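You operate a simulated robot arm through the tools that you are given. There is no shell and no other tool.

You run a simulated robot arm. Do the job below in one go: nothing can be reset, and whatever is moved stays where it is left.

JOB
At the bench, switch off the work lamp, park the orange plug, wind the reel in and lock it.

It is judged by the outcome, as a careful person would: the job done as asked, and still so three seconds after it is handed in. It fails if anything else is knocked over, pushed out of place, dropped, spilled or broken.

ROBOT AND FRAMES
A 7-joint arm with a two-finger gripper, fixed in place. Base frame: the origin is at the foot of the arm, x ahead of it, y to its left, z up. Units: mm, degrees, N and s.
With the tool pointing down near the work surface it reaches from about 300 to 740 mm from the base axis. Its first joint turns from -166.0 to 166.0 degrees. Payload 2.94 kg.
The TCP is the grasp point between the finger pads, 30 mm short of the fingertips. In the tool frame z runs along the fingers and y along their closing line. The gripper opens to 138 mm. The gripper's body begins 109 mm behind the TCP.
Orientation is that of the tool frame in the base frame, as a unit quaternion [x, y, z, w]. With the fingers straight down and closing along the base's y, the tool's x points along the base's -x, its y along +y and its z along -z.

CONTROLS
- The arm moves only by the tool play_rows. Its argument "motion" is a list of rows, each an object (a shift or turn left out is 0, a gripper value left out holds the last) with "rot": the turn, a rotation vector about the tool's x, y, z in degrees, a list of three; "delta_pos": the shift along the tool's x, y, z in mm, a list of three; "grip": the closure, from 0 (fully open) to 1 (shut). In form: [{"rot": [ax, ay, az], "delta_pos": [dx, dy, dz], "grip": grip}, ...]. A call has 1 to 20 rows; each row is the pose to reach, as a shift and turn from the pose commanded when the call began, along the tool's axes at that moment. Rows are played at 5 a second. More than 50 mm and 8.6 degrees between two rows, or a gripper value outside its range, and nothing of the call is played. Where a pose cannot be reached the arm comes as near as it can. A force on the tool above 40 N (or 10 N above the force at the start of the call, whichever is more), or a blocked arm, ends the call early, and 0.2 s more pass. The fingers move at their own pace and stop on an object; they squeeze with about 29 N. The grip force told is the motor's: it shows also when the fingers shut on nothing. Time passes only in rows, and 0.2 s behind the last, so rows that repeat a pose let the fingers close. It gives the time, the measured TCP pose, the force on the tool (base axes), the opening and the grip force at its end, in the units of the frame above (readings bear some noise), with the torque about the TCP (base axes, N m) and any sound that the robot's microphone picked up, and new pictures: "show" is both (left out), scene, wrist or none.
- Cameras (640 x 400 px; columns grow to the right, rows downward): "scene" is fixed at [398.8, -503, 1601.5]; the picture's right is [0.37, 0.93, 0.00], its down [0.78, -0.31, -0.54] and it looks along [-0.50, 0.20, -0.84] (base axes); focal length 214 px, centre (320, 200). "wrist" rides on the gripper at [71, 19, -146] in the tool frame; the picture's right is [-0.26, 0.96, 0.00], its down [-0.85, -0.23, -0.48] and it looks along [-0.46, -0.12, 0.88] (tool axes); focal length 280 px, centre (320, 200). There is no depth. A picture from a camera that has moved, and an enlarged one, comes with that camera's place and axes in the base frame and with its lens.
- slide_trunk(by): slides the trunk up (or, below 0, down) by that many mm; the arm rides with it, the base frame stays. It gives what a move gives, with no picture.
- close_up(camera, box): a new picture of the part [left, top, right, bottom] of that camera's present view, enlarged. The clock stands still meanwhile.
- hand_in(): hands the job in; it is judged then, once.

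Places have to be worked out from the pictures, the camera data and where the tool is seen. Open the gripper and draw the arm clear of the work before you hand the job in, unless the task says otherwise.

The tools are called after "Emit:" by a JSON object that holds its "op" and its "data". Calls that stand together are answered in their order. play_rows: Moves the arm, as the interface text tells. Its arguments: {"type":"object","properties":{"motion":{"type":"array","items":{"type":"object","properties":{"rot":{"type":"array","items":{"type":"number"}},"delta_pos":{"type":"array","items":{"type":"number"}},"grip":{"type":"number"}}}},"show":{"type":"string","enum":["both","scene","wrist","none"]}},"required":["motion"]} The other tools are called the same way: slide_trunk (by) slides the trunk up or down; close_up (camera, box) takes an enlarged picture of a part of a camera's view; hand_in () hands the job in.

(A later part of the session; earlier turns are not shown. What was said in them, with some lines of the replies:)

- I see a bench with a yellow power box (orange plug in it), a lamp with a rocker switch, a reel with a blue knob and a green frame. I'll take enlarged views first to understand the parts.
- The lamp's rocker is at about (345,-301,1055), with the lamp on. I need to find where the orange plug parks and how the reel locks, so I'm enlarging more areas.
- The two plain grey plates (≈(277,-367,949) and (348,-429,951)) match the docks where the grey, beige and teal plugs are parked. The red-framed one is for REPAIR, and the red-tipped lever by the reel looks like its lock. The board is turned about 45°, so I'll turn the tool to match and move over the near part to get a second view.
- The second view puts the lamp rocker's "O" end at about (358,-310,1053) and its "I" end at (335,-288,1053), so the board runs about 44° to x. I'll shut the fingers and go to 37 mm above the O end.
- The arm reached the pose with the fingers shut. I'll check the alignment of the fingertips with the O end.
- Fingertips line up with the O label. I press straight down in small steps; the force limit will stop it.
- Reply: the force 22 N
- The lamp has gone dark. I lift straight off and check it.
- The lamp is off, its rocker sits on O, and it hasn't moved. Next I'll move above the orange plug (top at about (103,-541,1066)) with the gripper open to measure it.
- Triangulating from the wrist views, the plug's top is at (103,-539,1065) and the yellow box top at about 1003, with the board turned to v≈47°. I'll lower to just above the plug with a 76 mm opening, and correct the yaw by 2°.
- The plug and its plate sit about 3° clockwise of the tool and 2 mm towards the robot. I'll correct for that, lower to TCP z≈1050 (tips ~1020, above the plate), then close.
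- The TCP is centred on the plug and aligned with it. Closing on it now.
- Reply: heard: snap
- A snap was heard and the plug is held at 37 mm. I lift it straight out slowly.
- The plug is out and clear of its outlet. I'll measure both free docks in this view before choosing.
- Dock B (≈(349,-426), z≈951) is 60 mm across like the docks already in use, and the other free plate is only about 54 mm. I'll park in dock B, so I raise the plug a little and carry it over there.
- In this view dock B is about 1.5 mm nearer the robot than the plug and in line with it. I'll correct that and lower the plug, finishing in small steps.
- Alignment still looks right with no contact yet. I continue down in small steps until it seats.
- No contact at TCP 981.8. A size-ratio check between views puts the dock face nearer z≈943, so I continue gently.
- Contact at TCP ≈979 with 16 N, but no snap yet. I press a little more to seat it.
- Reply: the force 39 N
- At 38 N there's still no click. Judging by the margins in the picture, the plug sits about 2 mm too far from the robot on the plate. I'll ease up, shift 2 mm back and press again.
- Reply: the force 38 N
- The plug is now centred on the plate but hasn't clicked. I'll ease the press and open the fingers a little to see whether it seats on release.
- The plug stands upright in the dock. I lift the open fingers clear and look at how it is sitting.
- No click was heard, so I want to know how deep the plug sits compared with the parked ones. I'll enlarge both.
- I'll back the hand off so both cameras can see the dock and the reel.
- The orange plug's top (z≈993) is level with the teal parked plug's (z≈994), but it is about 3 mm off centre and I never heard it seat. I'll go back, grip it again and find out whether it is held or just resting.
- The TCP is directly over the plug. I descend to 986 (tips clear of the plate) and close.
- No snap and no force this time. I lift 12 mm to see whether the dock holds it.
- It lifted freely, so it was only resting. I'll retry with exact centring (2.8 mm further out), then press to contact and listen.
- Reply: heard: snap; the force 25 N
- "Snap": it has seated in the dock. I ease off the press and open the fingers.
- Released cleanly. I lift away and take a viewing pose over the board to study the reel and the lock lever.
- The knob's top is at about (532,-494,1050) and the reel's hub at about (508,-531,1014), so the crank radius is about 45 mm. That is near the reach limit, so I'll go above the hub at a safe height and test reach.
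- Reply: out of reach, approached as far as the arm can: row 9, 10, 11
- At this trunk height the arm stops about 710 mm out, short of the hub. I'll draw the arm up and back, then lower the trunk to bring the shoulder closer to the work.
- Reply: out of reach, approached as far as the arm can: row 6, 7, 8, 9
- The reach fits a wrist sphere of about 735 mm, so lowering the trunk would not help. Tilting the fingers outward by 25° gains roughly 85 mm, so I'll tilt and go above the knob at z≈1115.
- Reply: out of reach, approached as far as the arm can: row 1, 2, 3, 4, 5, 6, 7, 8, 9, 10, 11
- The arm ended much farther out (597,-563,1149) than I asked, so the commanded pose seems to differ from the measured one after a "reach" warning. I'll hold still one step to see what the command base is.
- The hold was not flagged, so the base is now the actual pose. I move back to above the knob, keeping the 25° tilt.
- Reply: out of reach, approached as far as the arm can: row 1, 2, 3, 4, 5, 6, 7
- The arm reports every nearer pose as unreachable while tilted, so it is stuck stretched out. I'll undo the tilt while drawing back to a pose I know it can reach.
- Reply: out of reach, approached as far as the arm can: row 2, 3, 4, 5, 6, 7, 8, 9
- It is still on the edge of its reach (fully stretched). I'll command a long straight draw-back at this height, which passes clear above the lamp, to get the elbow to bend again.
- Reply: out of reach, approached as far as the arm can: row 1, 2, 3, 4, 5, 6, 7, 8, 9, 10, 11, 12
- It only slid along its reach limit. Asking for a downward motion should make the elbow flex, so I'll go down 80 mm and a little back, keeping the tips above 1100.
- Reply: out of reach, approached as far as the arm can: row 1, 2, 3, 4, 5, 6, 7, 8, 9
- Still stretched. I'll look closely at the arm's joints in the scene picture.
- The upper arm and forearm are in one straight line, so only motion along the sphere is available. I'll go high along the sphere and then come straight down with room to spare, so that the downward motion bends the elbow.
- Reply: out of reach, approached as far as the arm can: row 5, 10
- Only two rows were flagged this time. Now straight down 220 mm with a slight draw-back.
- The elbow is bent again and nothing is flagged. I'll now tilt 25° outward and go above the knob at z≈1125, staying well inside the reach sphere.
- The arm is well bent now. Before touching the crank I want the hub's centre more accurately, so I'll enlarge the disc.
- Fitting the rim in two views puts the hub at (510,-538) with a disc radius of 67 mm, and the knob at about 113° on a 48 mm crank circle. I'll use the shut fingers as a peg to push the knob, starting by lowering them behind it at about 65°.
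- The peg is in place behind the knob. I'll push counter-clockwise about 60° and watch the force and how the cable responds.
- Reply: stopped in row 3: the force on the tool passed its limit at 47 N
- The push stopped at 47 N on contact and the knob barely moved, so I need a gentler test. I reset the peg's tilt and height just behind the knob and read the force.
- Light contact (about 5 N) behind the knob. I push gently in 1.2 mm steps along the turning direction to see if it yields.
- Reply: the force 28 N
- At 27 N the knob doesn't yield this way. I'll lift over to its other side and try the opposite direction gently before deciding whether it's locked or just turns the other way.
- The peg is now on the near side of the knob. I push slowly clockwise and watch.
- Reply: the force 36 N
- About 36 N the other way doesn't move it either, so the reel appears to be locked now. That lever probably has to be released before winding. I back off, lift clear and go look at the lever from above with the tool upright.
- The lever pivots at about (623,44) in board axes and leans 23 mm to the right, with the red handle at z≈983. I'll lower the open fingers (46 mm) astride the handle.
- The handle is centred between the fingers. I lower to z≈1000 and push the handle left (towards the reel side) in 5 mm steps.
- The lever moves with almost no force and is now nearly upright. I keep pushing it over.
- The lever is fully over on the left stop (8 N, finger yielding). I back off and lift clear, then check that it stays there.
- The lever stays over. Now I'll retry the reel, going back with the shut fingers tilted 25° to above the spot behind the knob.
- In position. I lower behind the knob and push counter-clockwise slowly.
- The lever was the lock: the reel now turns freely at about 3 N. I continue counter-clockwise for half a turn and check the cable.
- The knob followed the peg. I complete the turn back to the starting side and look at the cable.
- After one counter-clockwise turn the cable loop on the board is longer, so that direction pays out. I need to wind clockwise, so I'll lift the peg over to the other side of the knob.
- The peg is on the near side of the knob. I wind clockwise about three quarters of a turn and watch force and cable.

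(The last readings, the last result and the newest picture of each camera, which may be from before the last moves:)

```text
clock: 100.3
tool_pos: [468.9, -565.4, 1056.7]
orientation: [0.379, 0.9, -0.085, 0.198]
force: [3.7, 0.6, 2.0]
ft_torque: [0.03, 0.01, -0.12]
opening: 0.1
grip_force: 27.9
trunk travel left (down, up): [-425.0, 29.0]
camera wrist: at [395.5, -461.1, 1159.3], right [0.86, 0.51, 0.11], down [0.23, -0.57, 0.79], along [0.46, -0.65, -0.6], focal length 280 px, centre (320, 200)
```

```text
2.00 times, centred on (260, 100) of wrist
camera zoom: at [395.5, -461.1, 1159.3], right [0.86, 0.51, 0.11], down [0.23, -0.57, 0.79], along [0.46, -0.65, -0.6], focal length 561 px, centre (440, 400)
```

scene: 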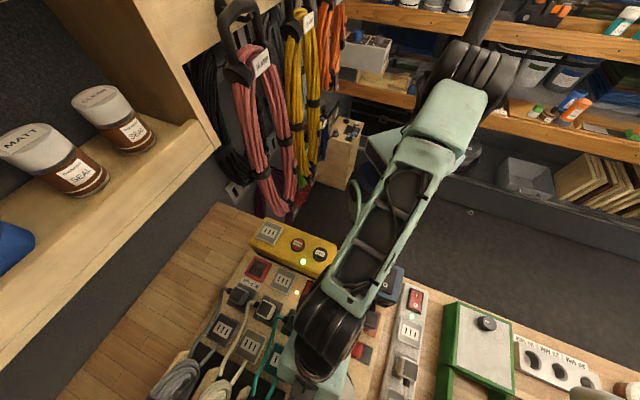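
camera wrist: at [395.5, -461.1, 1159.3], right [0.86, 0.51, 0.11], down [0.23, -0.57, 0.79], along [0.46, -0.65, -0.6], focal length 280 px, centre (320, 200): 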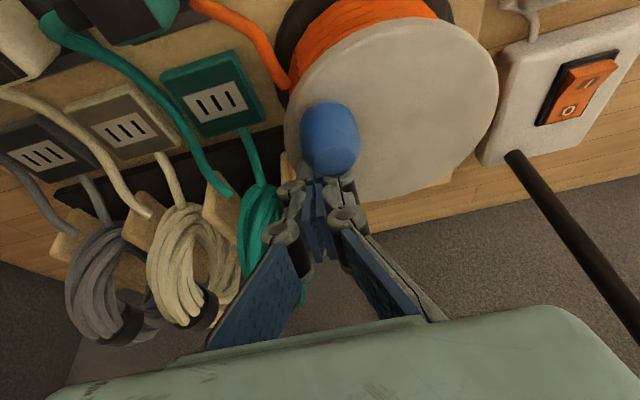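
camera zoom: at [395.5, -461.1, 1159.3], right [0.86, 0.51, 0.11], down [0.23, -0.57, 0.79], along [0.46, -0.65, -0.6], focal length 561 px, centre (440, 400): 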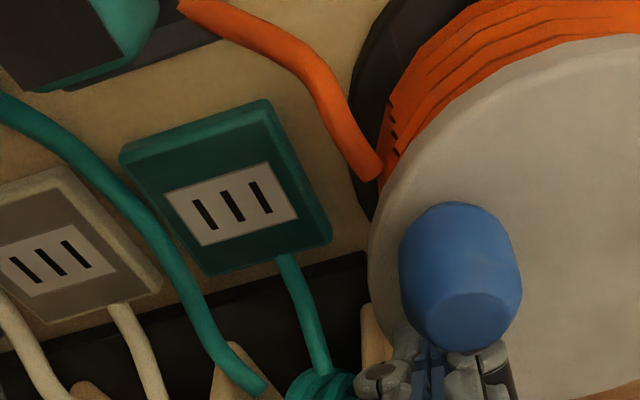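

It winds smoothly. I bring the crank round to the right-hand side, where the cable can be seen.

Emit:
{"op": "play_rows", "data": {"motion": [{"delta_pos": [13.4, 2.3, -6.3], "grip": 1}, {"delta_pos": [25.5, 9.1, -11.9], "grip": 1}, {"delta_pos": [35.1, 19.7, -16.4], "grip": 1}, {"delta_pos": [41.2, 33, -19.2], "grip": 1}, {"delta_pos": [43.3, 47.8, -20.2], "grip": 1}, {"delta_pos": [41.2, 62.6, -19.2], "grip": 1}, {"delta_pos": [35.1, 75.9, -16.4], "grip": 1}, {"delta_pos": [25.5, 86.5, -11.9], "grip": 1}, {"delta_pos": [13.4, 93.3, -6.3], "grip": 1}, {"delta_pos": [0, 95.6, 0], "grip": 1}]}}

Emit:
{"op": "close_up", "data": {"camera": "scene", "box": [270, 280, 430, 400]}}

Emit:
{"op": "close_up", "data": {"camera": "wrist", "box": [60, 0, 380, 200]}}

```text
clock: 102.5
tool_pos: [537.4, -498.7, 1058.0]
orientation: [0.378, 0.9, -0.084, 0.198]
force: [0.2, -0.6, -0.1]
ft_torque: [-0.02, 0.02, 0.01]
opening: 0.1
grip_force: 28.7
trunk travel left (down, up): [-425.0, 29.0]
camera wrist: at [464.1, -394.5, 1159.9], right [0.86, 0.51, 0.11], down [0.23, -0.57, 0.79], along [0.46, -0.65, -0.6], focal length 280 px, centre (320, 200)
```

scene: 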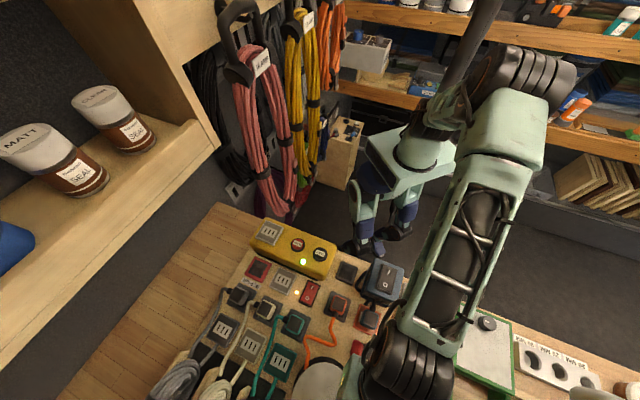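
wrist: 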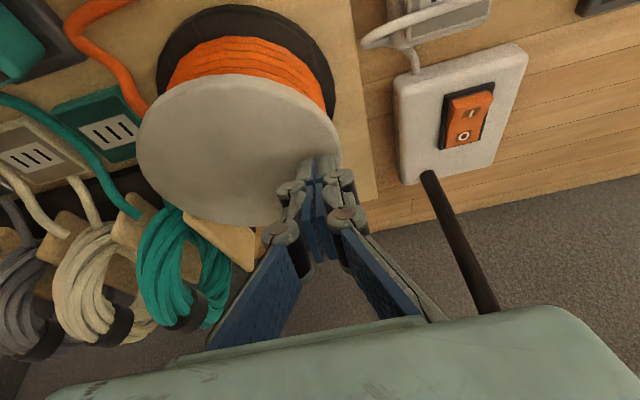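

```text
3.33 times, centred on (350, 340) of scene
camera zoom: at [398.8, -503.0, 1601.5], right [0.37, 0.93, 0.0], down [0.78, -0.31, -0.54], along [-0.5, 0.2, -0.84], focal length 715 px, centre (220, -267)
```

zoom: 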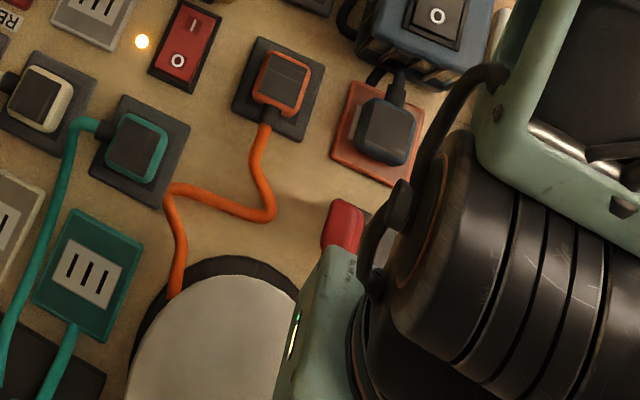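

```text
2.00 times, centred on (220, 100) of wrist
camera zoom: at [464.1, -394.5, 1159.9], right [0.86, 0.51, 0.11], down [0.23, -0.57, 0.79], along [0.46, -0.65, -0.6], focal length 561 px, centre (520, 400)
```

zoom: 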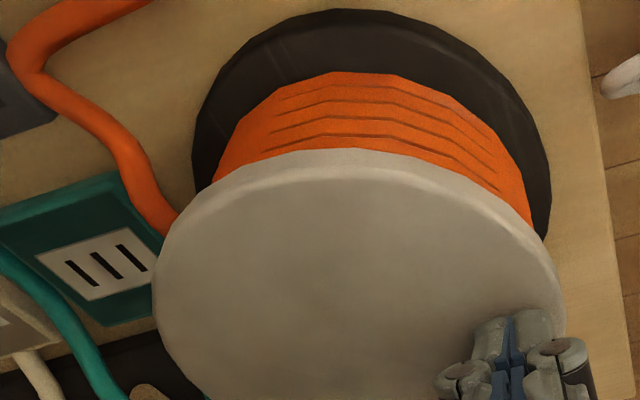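

Clockwise shortens the cable on the board, so this is winding in. I continue three quarters of a turn and check the slack again.

Emit:
{"op": "play_rows", "data": {"motion": [{"delta_pos": [-13.4, -2.3, 6.3], "grip": 1}, {"delta_pos": [-25.5, -9.1, 11.9], "grip": 1}, {"delta_pos": [-35.1, -19.7, 16.4], "grip": 1}, {"delta_pos": [-41.2, -33, 19.2], "grip": 1}, {"delta_pos": [-43.3, -47.8, 20.2], "grip": 1}, {"delta_pos": [-41.2, -62.6, 19.2], "grip": 1}, {"delta_pos": [-35.1, -75.9, 16.4], "grip": 1}, {"delta_pos": [-25.5, -86.5, 11.9], "grip": 1}, {"delta_pos": [-13.4, -93.3, 6.3], "grip": 1}, {"delta_pos": [0, -95.6, 0], "grip": 1}, {"delta_pos": [13.4, -93.3, -6.3], "grip": 1}, {"delta_pos": [25.5, -86.5, -11.9], "grip": 1}, {"delta_pos": [35.1, -75.9, -16.4], "grip": 1}, {"delta_pos": [41.2, -62.6, -19.2], "grip": 1}, {"delta_pos": [43.3, -47.8, -20.2], "grip": 1}]}}

Emit:
{"op": "close_up", "data": {"camera": "wrist", "box": [100, 0, 420, 200]}}

Emit:
{"op": "close_up", "data": {"camera": "scene", "box": [270, 280, 430, 400]}}

```text
clock: 105.6
tool_pos: [452.1, -521.7, 1062.2]
orientation: [0.383, 0.896, -0.096, 0.202]
force: [-5.1, -5.0, 2.6]
ft_torque: [-0.03, 0.01, -0.02]
opening: 0.0
grip_force: 28.2
trunk travel left (down, up): [-425.0, 29.0]
stopped in row 15: the force on the tool passed its limit at 46 N (the readings are from after the stop); the commanded pose is now the measured one
camera wrist: at [380.1, -414.7, 1162.0], right [0.86, 0.49, 0.1], down [0.22, -0.55, 0.8], along [0.45, -0.67, -0.59], focal length 280 px, centre (320, 200)
```

scene: 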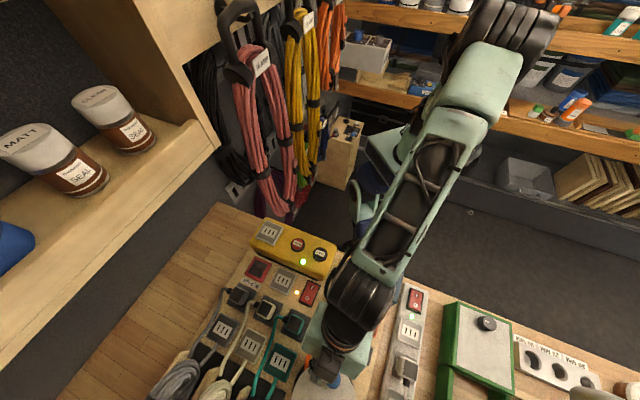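
wrist: 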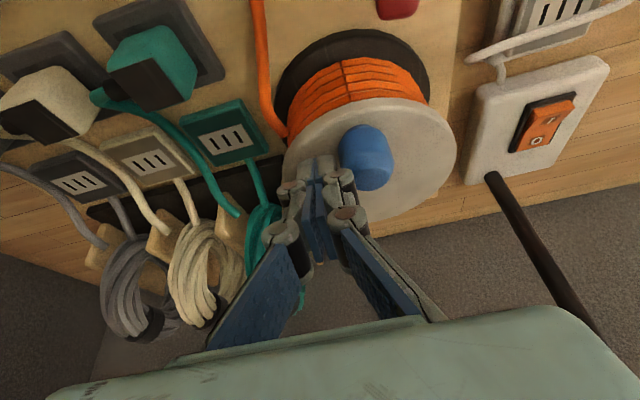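

```text
2.00 times, centred on (260, 100) of wrist
camera zoom: at [380.1, -414.7, 1162.0], right [0.86, 0.49, 0.1], down [0.22, -0.55, 0.8], along [0.45, -0.67, -0.59], focal length 561 px, centre (440, 400)
```

zoom: 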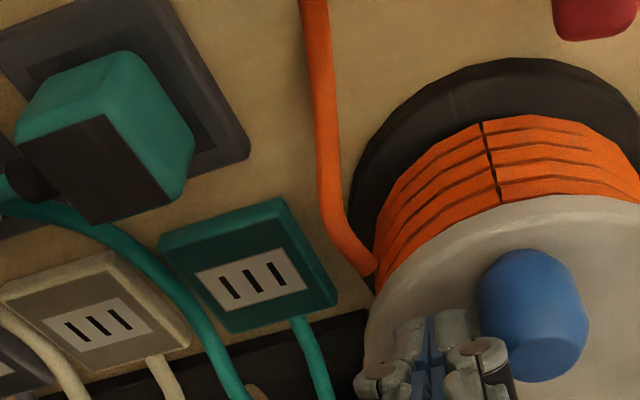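

```text
3.33 times, centred on (350, 340) of scene
camera zoom: at [398.8, -503.0, 1601.5], right [0.37, 0.93, 0.0], down [0.78, -0.31, -0.54], along [-0.5, 0.2, -0.84], focal length 715 px, centre (220, -267)
```

zoom: 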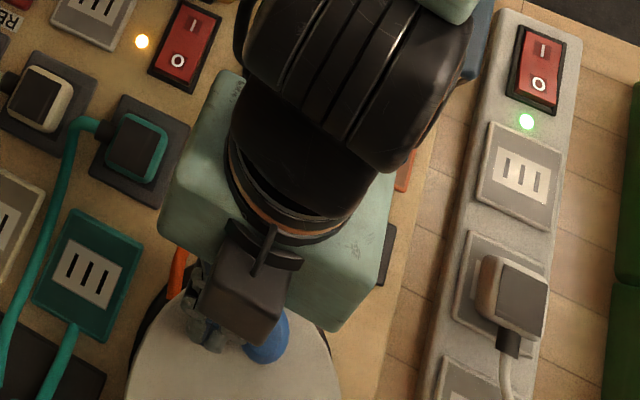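

The reel came up hard against a stop at 46 N, with the cable now running straight to it, so it looks fully wound. I ease off, lift clear and check the plug, cable and reel from above.

Emit:
{"op": "play_rows", "data": {"motion": [{"delta_pos": [-2.7, -5, 1.3], "grip": 1}, {"delta_pos": [-15.4, -5, -25.9], "grip": 1}, {"delta_pos": [-30.2, -5, -57.6], "grip": 1}, {"rot": [0, 4, 0], "delta_pos": [-19.7, -5, -83.5], "grip": 0.8}, {"rot": [0, 8, 0], "delta_pos": [-9.2, -5, -109.3], "grip": 0.5}, {"rot": [0, 12, 0], "delta_pos": [1.2, -5, -135.2], "grip": 0.2}, {"rot": [0, 16, 0], "delta_pos": [11.7, -6, -161.1], "grip": 0}, {"rot": [0, 20, 0], "delta_pos": [22.2, -6, -186.9], "grip": 0}, {"rot": [0, 23, 0], "delta_pos": [32.8, -6, -212.7], "grip": 0}, {"rot": [0, 26, 0], "delta_pos": [43.2, -6, -238.6], "grip": 0}, {"rot": [0, 26, 0], "delta_pos": [43.2, -6, -238.6], "grip": 0}]}}

Emit:
{"op": "close_up", "data": {"camera": "wrist", "box": [260, 60, 460, 185]}}

Emit:
{"op": "close_up", "data": {"camera": "wrist", "box": [280, 150, 480, 275]}}

```text
clock: 108.0
tool_pos: [353.8, -420.0, 1255.5]
orientation: [0.394, 0.919, -0.007, -0.006]
force: [0.1, 0.5, -0.7]
ft_torque: [0.03, 0.03, 0.0]
opening: 138.1
grip_force: 0.0
trunk travel left (down, up): [-425.0, 29.0]
camera wrist: at [321.2, -353.1, 1402.4], right [0.88, 0.48, -0.02], down [0.42, -0.77, 0.47], along [0.21, -0.42, -0.88], focal length 280 px, centre (320, 200)
```

scene: 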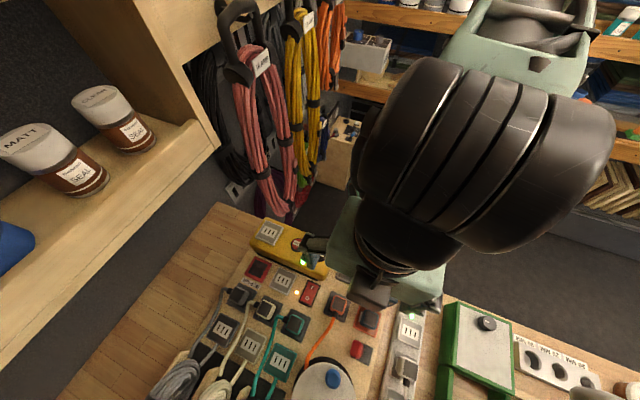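
wrist: 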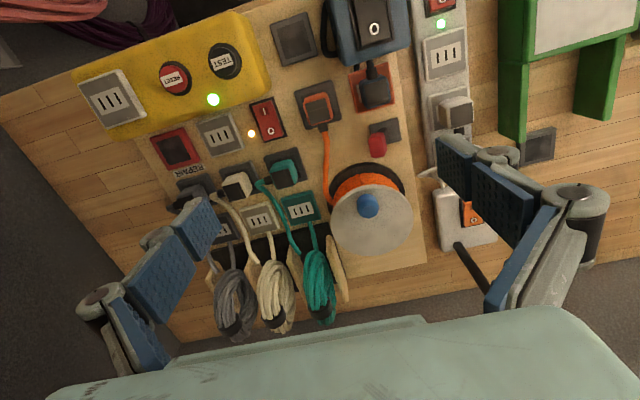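

```text
3.20 times, centred on (360, 122) of wrist
camera zoom: at [321.2, -353.1, 1402.4], right [0.88, 0.48, -0.02], down [0.42, -0.77, 0.47], along [0.21, -0.42, -0.88], focal length 897 px, centre (192, 448)
```

zoom: 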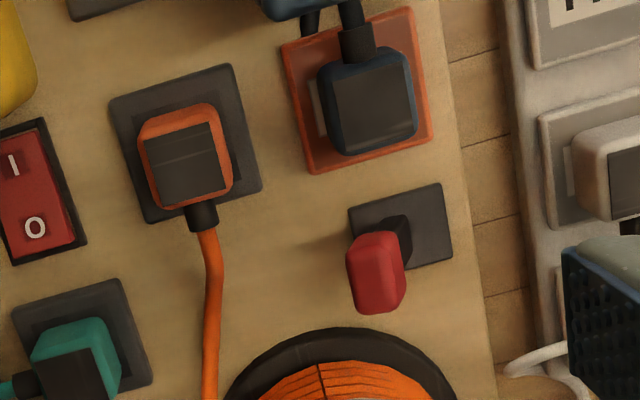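

```text
3.20 times, centred on (380, 212) of wrist
camera zoom: at [321.2, -353.1, 1402.4], right [0.88, 0.48, -0.02], down [0.42, -0.77, 0.47], along [0.21, -0.42, -0.88], focal length 897 px, centre (128, 160)
```

zoom: 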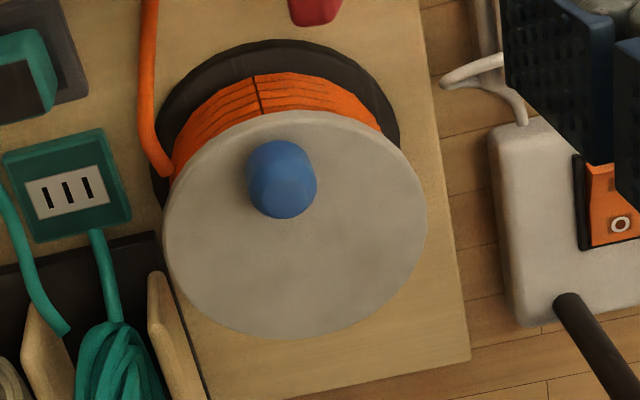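

The cable runs straight from the parked plug to the reel, and the plug is still in its dock. Now to lock: I'll flip the lever back right with the shut fingers from its left side, starting beside the handle.

Emit:
{"op": "play_rows", "data": {"motion": [{"rot": [-0.5, -0.1, -0.4], "delta_pos": [-9, 3, 20], "grip": 0.5}, {"rot": [-1, -0.3, -0.9], "delta_pos": [-18, 7, 40], "grip": 1}, {"rot": [-1, -0.3, -0.9], "delta_pos": [-28, 11, 62], "grip": 1}, {"rot": [-1, -0.3, -0.9], "delta_pos": [-38, 15, 84], "grip": 1}, {"rot": [-1, -0.3, -0.9], "delta_pos": [-48, 19, 106], "grip": 1}, {"rot": [-1, -0.3, -0.9], "delta_pos": [-58, 23, 128], "grip": 1}, {"rot": [-1, -0.3, -0.9], "delta_pos": [-67, 26, 148], "grip": 1}, {"rot": [-1, -0.3, -0.9], "delta_pos": [-75.1, 28.8, 165], "grip": 1}, {"rot": [-1, -0.3, -0.9], "delta_pos": [-75.1, 28.8, 165], "grip": 1}]}}

Emit:
{"op": "close_up", "data": {"camera": "wrist", "box": [220, 80, 420, 205]}}

```text
clock: 110.0
tool_pos: [424.7, -455.9, 1091.4]
orientation: [0.387, 0.922, 0.002, 0.002]
force: [-0.2, -0.8, -0.3]
ft_torque: [-0.03, -0.01, -0.01]
opening: 0.0
grip_force: 28.4
trunk travel left (down, up): [-425.0, 29.0]
camera wrist: at [388.6, -390.7, 1237.7], right [0.87, 0.49, 0.0], down [0.43, -0.77, 0.48], along [0.24, -0.41, -0.88], focal length 280 px, centre (320, 200)
```

scene: 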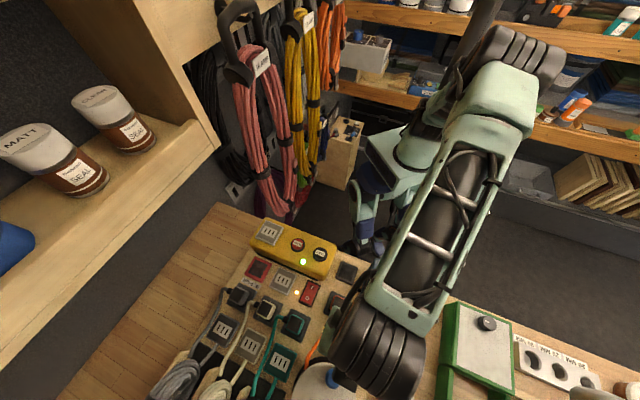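
wrist: 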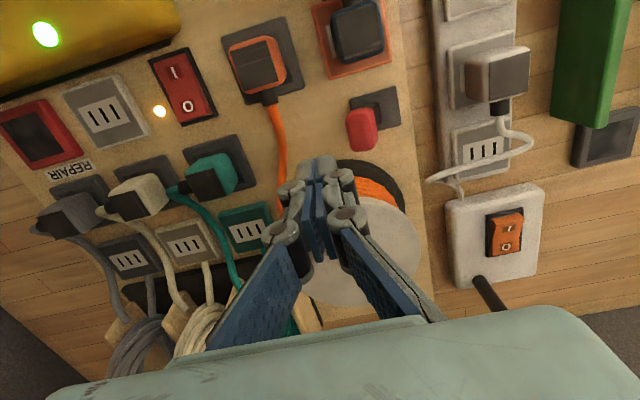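

```text
3.20 times, centred on (320, 142) of wrist
camera zoom: at [388.6, -390.7, 1237.7], right [0.87, 0.49, 0.0], down [0.43, -0.77, 0.48], along [0.24, -0.41, -0.88], focal length 897 px, centre (320, 384)
```

zoom: 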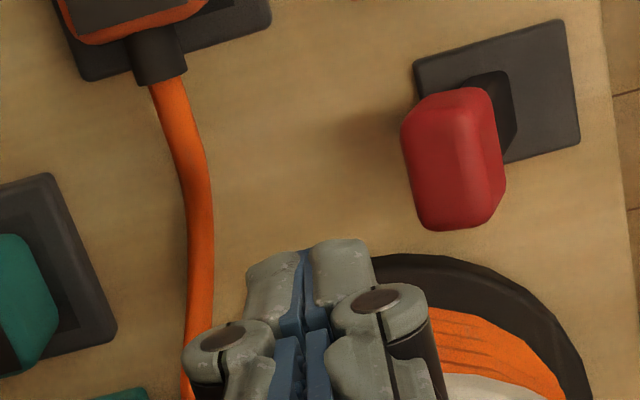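

The handle is at about (622,23) and the peg is 40 mm to its left, clear of the cable. I lower beside it and push it right.

Emit:
{"op": "play_rows", "data": {"motion": [{"delta_pos": [0, 0, 30], "grip": 1}, {"delta_pos": [0, 0, 60], "grip": 1}, {"delta_pos": [0, 0, 91], "grip": 1}, {"delta_pos": [0, 6, 91], "grip": 1}, {"delta_pos": [0, 12, 91], "grip": 1}, {"delta_pos": [0, 18, 91], "grip": 1}, {"delta_pos": [0, 24, 91], "grip": 1}, {"delta_pos": [0, 30, 91], "grip": 1}, {"delta_pos": [0, 36, 91], "grip": 1}, {"delta_pos": [0, 42, 91], "grip": 1}, {"delta_pos": [0, 48, 91], "grip": 1}, {"delta_pos": [0, 52, 91], "grip": 1}]}}

Emit:
{"op": "close_up", "data": {"camera": "wrist", "box": [220, 80, 420, 205]}}

```text
clock: 112.6
tool_pos: [461.8, -417.8, 1001.2]
orientation: [0.387, 0.922, 0.002, 0.0]
force: [-0.9, 0.5, 0.5]
ft_torque: [0.01, -0.03, -0.04]
opening: 0.1
grip_force: 28.0
trunk travel left (down, up): [-425.0, 29.0]
camera wrist: at [425.6, -353.5, 1146.6], right [0.87, 0.49, 0.0], down [0.43, -0.77, 0.48], along [0.24, -0.41, -0.88], focal length 280 px, centre (320, 200)
```

scene: 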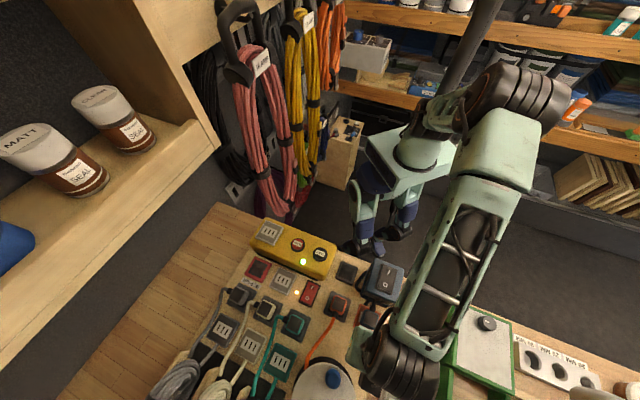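
wrist: 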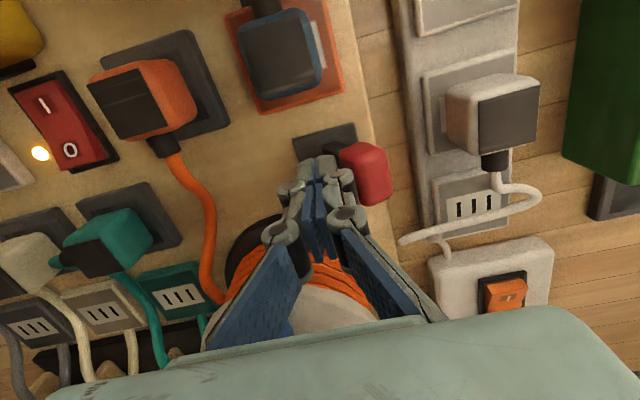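

```text
3.20 times, centred on (320, 142) of wrist
camera zoom: at [425.6, -353.5, 1146.6], right [0.87, 0.49, 0.0], down [0.43, -0.77, 0.48], along [0.24, -0.41, -0.88], focal length 897 px, centre (320, 384)
```

zoom: 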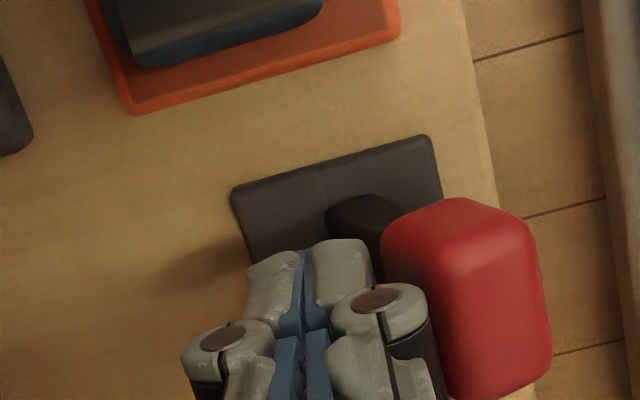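

The handle has gone over to the right. I press on a few millimetres until I feel the stop.

Emit:
{"op": "play_rows", "data": {"motion": [{"delta_pos": [0, 3, 0], "grip": 1}, {"delta_pos": [0, 5, 0], "grip": 1}, {"delta_pos": [0, 7, 0], "grip": 1}, {"delta_pos": [0, 7, 0], "grip": 1}], "show": "wrist"}}

Emit:
{"op": "close_up", "data": {"camera": "wrist", "box": [220, 80, 420, 205]}}

```text
clock: 113.6
tool_pos: [463.1, -418.1, 1000.3]
orientation: [0.388, 0.922, -0.001, 0.001]
force: [-13.3, -13.0, 1.1]
ft_torque: [-0.2, 0.21, 0.13]
opening: 0.1
grip_force: 28.3
trunk travel left (down, up): [-425.0, 29.0]
camera wrist: at [427.2, -351.8, 1146.6], right [0.87, 0.49, 0.0], down [0.43, -0.77, 0.48], along [0.23, -0.42, -0.88], focal length 280 px, centre (320, 200)
```

wrist: 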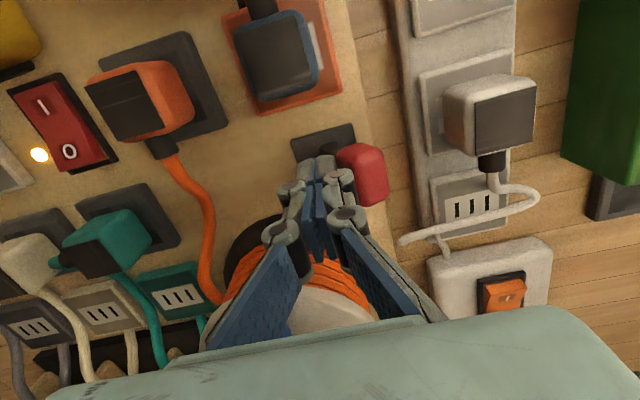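

```text
3.20 times, centred on (320, 142) of wrist
camera zoom: at [427.2, -351.8, 1146.6], right [0.87, 0.49, 0.0], down [0.43, -0.77, 0.48], along [0.23, -0.42, -0.88], focal length 897 px, centre (320, 384)
```

zoom: 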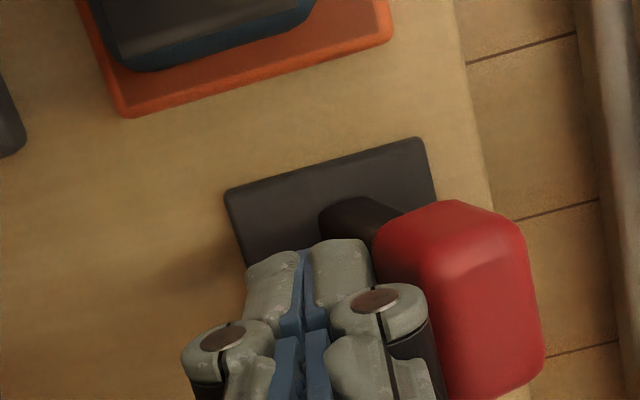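

The lever is firmly against its right stop (18 N), which is the position that blocked the reel before. I back off, lift away and inspect everything.

Emit:
{"op": "play_rows", "data": {"motion": [{"delta_pos": [0, -8, 0], "grip": 1}, {"delta_pos": [0, -16, -4], "grip": 1}, {"delta_pos": [0, -16, -30], "grip": 1}, {"delta_pos": [5, -16, -65], "grip": 0.7}, {"delta_pos": [20, -16, -105], "grip": 0.3}, {"delta_pos": [40, -16, -145], "grip": 0}, {"delta_pos": [60, -16, -185], "grip": 0}, {"delta_pos": [80, -16, -225], "grip": 0}, {"delta_pos": [100, -16, -255], "grip": 0}, {"delta_pos": [100, -16, -255], "grip": 0}]}}

Emit:
{"op": "close_up", "data": {"camera": "wrist", "box": [260, 100, 460, 225]}}

Emit:
{"op": "close_up", "data": {"camera": "wrist", "box": [260, 160, 460, 285]}}

Emit:
{"op": "close_up", "data": {"camera": "scene", "box": [280, 280, 440, 400]}}

```text
clock: 115.8
tool_pos: [383.9, -354.8, 1255.1]
orientation: [0.387, 0.922, 0.001, 0.001]
force: [0.4, 0.3, 0.1]
ft_torque: [-0.02, -0.04, -0.02]
opening: 137.9
grip_force: 0.1
trunk travel left (down, up): [-425.0, 29.0]
camera wrist: at [348.6, -289.4, 1401.5], right [0.87, 0.49, 0.0], down [0.43, -0.77, 0.48], along [0.23, -0.41, -0.88], focal length 280 px, centre (320, 200)
```

scene: 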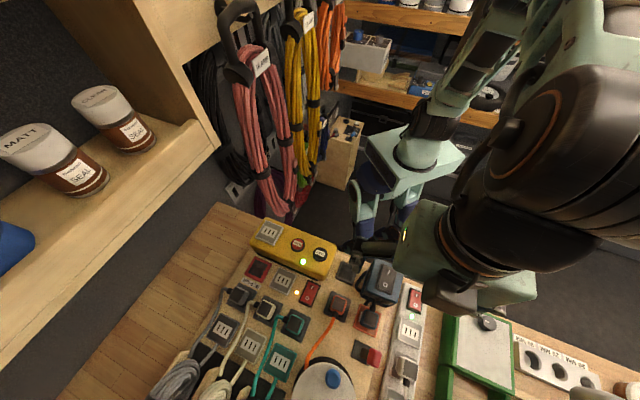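
wrist: 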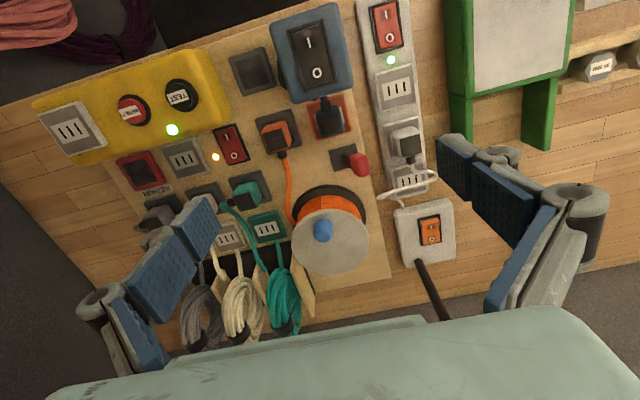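

```text
3.20 times, centred on (360, 162) of wrist
camera zoom: at [348.6, -289.4, 1401.5], right [0.87, 0.49, 0.0], down [0.43, -0.77, 0.48], along [0.23, -0.41, -0.88], focal length 897 px, centre (192, 320)
```

zoom: 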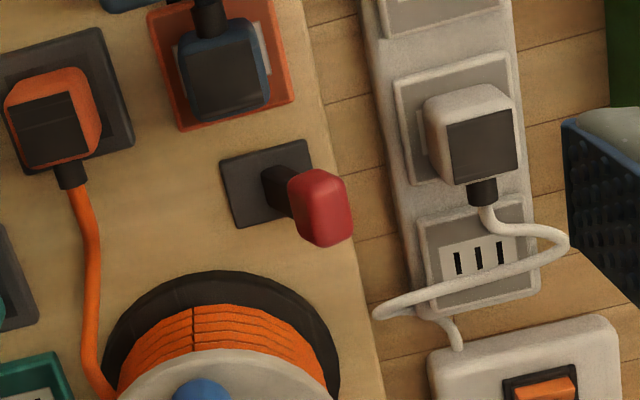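

```text
3.20 times, centred on (360, 222) of wrist
camera zoom: at [348.6, -289.4, 1401.5], right [0.87, 0.49, 0.0], down [0.43, -0.77, 0.48], along [0.23, -0.41, -0.88], focal length 897 px, centre (192, 128)
```

zoom: 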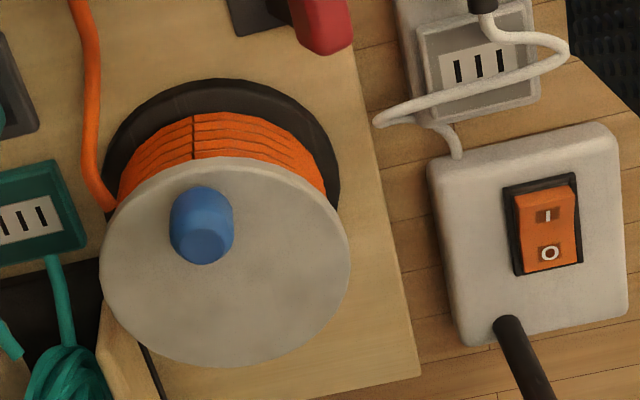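

```text
3.33 times, centred on (360, 340) of scene
camera zoom: at [398.8, -503.0, 1601.5], right [0.37, 0.93, 0.0], down [0.78, -0.31, -0.54], along [-0.5, 0.2, -0.84], focal length 715 px, centre (187, -267)
```

zoom: 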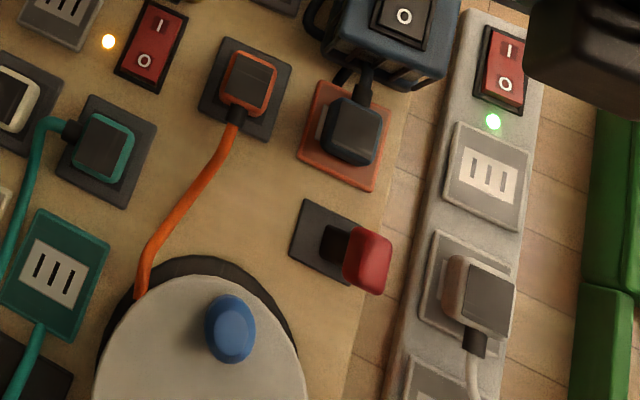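

The cable is tight and the lever is back in its locked position. I'll check closely that the plug was not tugged out of its dock.

Emit:
{"op": "close_up", "data": {"camera": "wrist", "box": [240, 110, 320, 160]}}

Emit:
{"op": "close_up", "data": {"camera": "scene", "box": [310, 280, 374, 320]}}

Emit:
{"op": "close_up", "data": {"camera": "wrist", "box": [220, 165, 300, 215]}}

Emit:
{"op": "close_up", "data": {"camera": "wrist", "box": [240, 20, 400, 120]}}

```text
8.00 times, centred on (280, 135) of wrist
camera zoom: at [348.6, -289.4, 1401.5], right [0.87, 0.49, 0.0], down [0.43, -0.77, 0.48], along [0.23, -0.41, -0.88], focal length 2243 px, centre (640, 720)
```

zoom: 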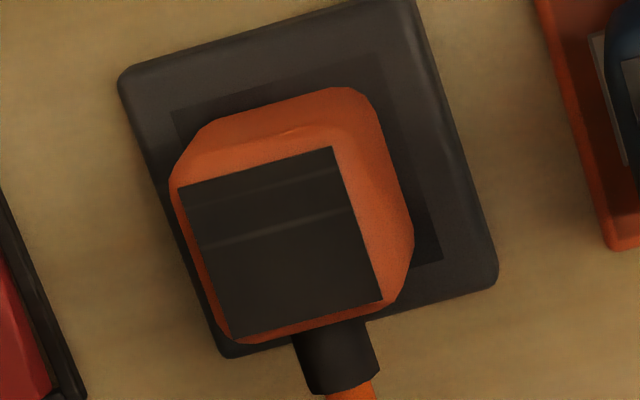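

```text
10.00 times, centred on (342, 300) of scene
camera zoom: at [398.8, -503.0, 1601.5], right [0.37, 0.93, 0.0], down [0.78, -0.31, -0.54], along [-0.5, 0.2, -0.84], focal length 2145 px, centre (100, -800)
```

zoom: 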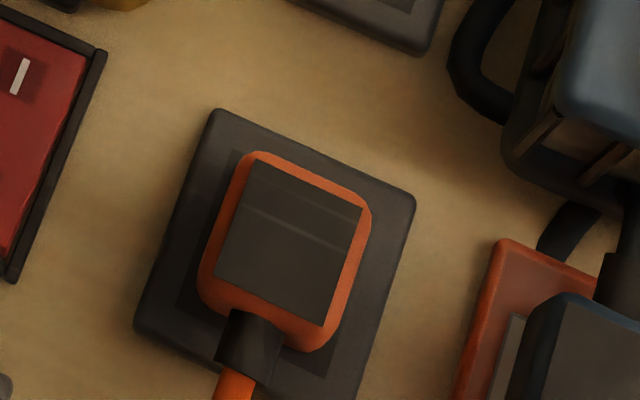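

```text
8.00 times, centred on (260, 190) of wrist
camera zoom: at [348.6, -289.4, 1401.5], right [0.87, 0.49, 0.0], down [0.43, -0.77, 0.48], along [0.23, -0.41, -0.88], focal length 2243 px, centre (800, 280)
```

zoom: 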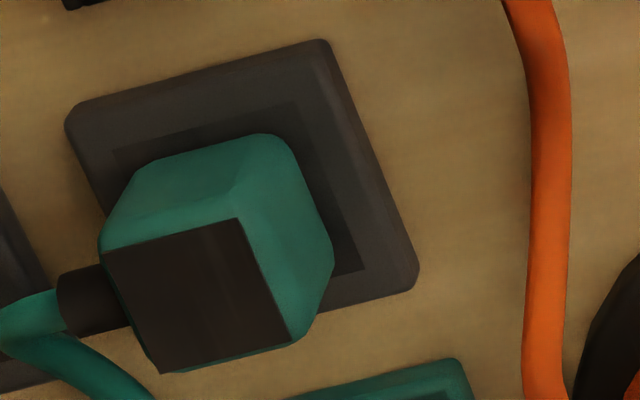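

```text
4.00 times, centred on (320, 70) of wrist
camera zoom: at [348.6, -289.4, 1401.5], right [0.87, 0.49, 0.0], down [0.43, -0.77, 0.48], along [0.23, -0.41, -0.88], focal length 1122 px, centre (320, 720)
```

zoom: 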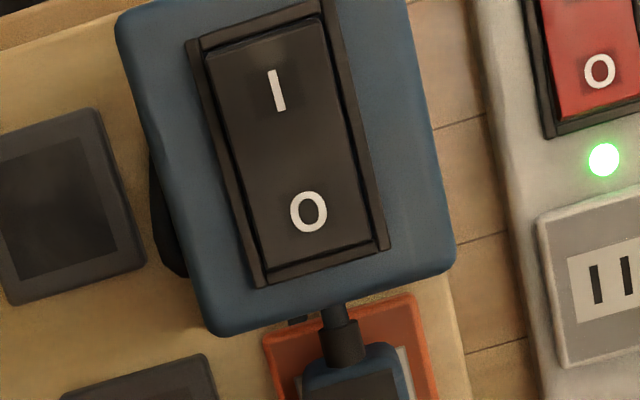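

The plug is centred and flush in its dock, the lamp's rocker is on O and dark, the cable is tight, and the lever is exactly where it was when the reel was blocked. I'll draw the open gripper up and back, clear of the work, then take a last look.

Emit:
{"op": "play_rows", "data": {"motion": [{"delta_pos": [15, 0, -15], "grip": 0}, {"delta_pos": [35, 0, -30], "grip": 0}, {"delta_pos": [55, 0, -45], "grip": 0}, {"delta_pos": [75, 0, -60], "grip": 0}, {"delta_pos": [95, 0, -75], "grip": 0}, {"delta_pos": [110, 0, -85], "grip": 0}, {"delta_pos": [110, 0, -85], "grip": 0}, {"delta_pos": [110, 0, -85], "grip": 0}]}}

Emit:
{"op": "close_up", "data": {"camera": "scene", "box": [200, 200, 460, 400]}}

Emit:
{"op": "close_up", "data": {"camera": "wrist", "box": [180, 60, 500, 260]}}

```text
clock: 117.6
tool_pos: [305.8, -275.7, 1340.3]
orientation: [0.386, 0.922, 0.002, 0.0]
force: [0.0, 0.2, 0.0]
ft_torque: [0.03, -0.01, 0.01]
opening: 138.0
grip_force: 0.1
trunk travel left (down, up): [-425.0, 29.0]
camera wrist: at [270.6, -210.7, 1486.4], right [0.87, 0.49, 0.0], down [0.43, -0.77, 0.48], along [0.23, -0.41, -0.88], focal length 280 px, centre (320, 200)
```

scene: 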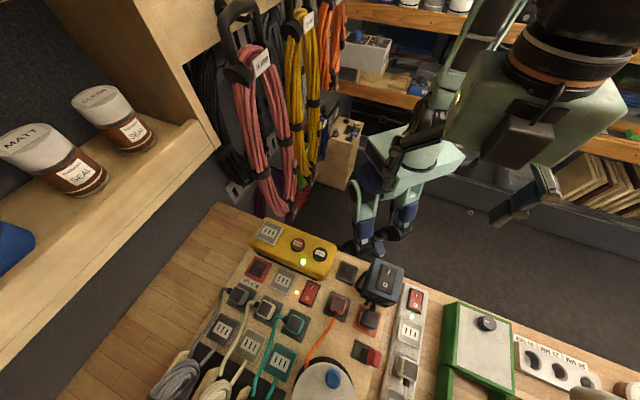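
wrist: 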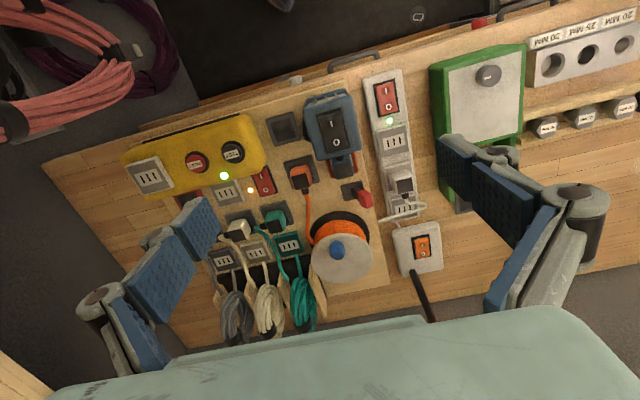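

```text
2.00 times, centred on (330, 300) of scene
camera zoom: at [398.8, -503.0, 1601.5], right [0.37, 0.93, 0.0], down [0.78, -0.31, -0.54], along [-0.5, 0.2, -0.84], focal length 429 px, centre (300, 0)
```

zoom: 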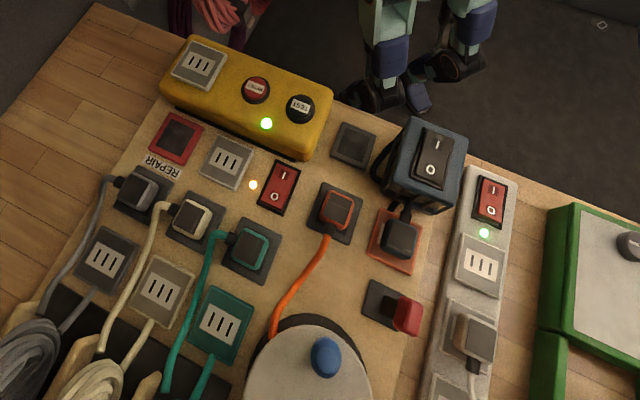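

```text
2.00 times, centred on (340, 160) of wrist
camera zoom: at [270.6, -210.7, 1486.4], right [0.87, 0.49, 0.0], down [0.43, -0.77, 0.48], along [0.23, -0.41, -0.88], focal length 561 px, centre (280, 280)
```

zoom: 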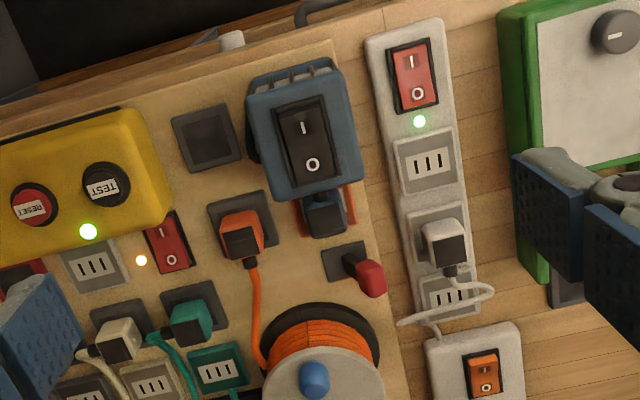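

Everything is where it should be: lamp off, orange plug in its dock, cable wound tight, lever at the lock stop, nothing else moved, and the arm clear with the gripper open. I'm handing it in.

Emit:
{"op": "hand_in", "data": {}}

```text
The job is handed in.
```

I did all four parts of the job and handed it in; I haven't seen the judge's result.

- **Lamp:** its rocker is pressed to O and the light is out.
- **Orange plug:** it is parked in the free grey dock next to the orange outlet, not the red REPAIR one. The first try left it loose. On the second try it snapped in, and it was still centred after the reel was wound.
- **Reel:** it is wound in clockwise until it came up against a hard stop, with the cable nearly straight to the plug. I first turned it the wrong way for about one turn, which let cable out, then wound that back in.
- **Lock:** the reel was locked when I started, so I moved the red lever over to free it. Afterwards I pushed the lever back to its original side, firmly against its stop. I did not push on the reel again to test it, but the lever is in the same position that blocked it at the start.

In the last pictures nothing else on the bench had moved. The gripper is open and the arm is clear of the work.
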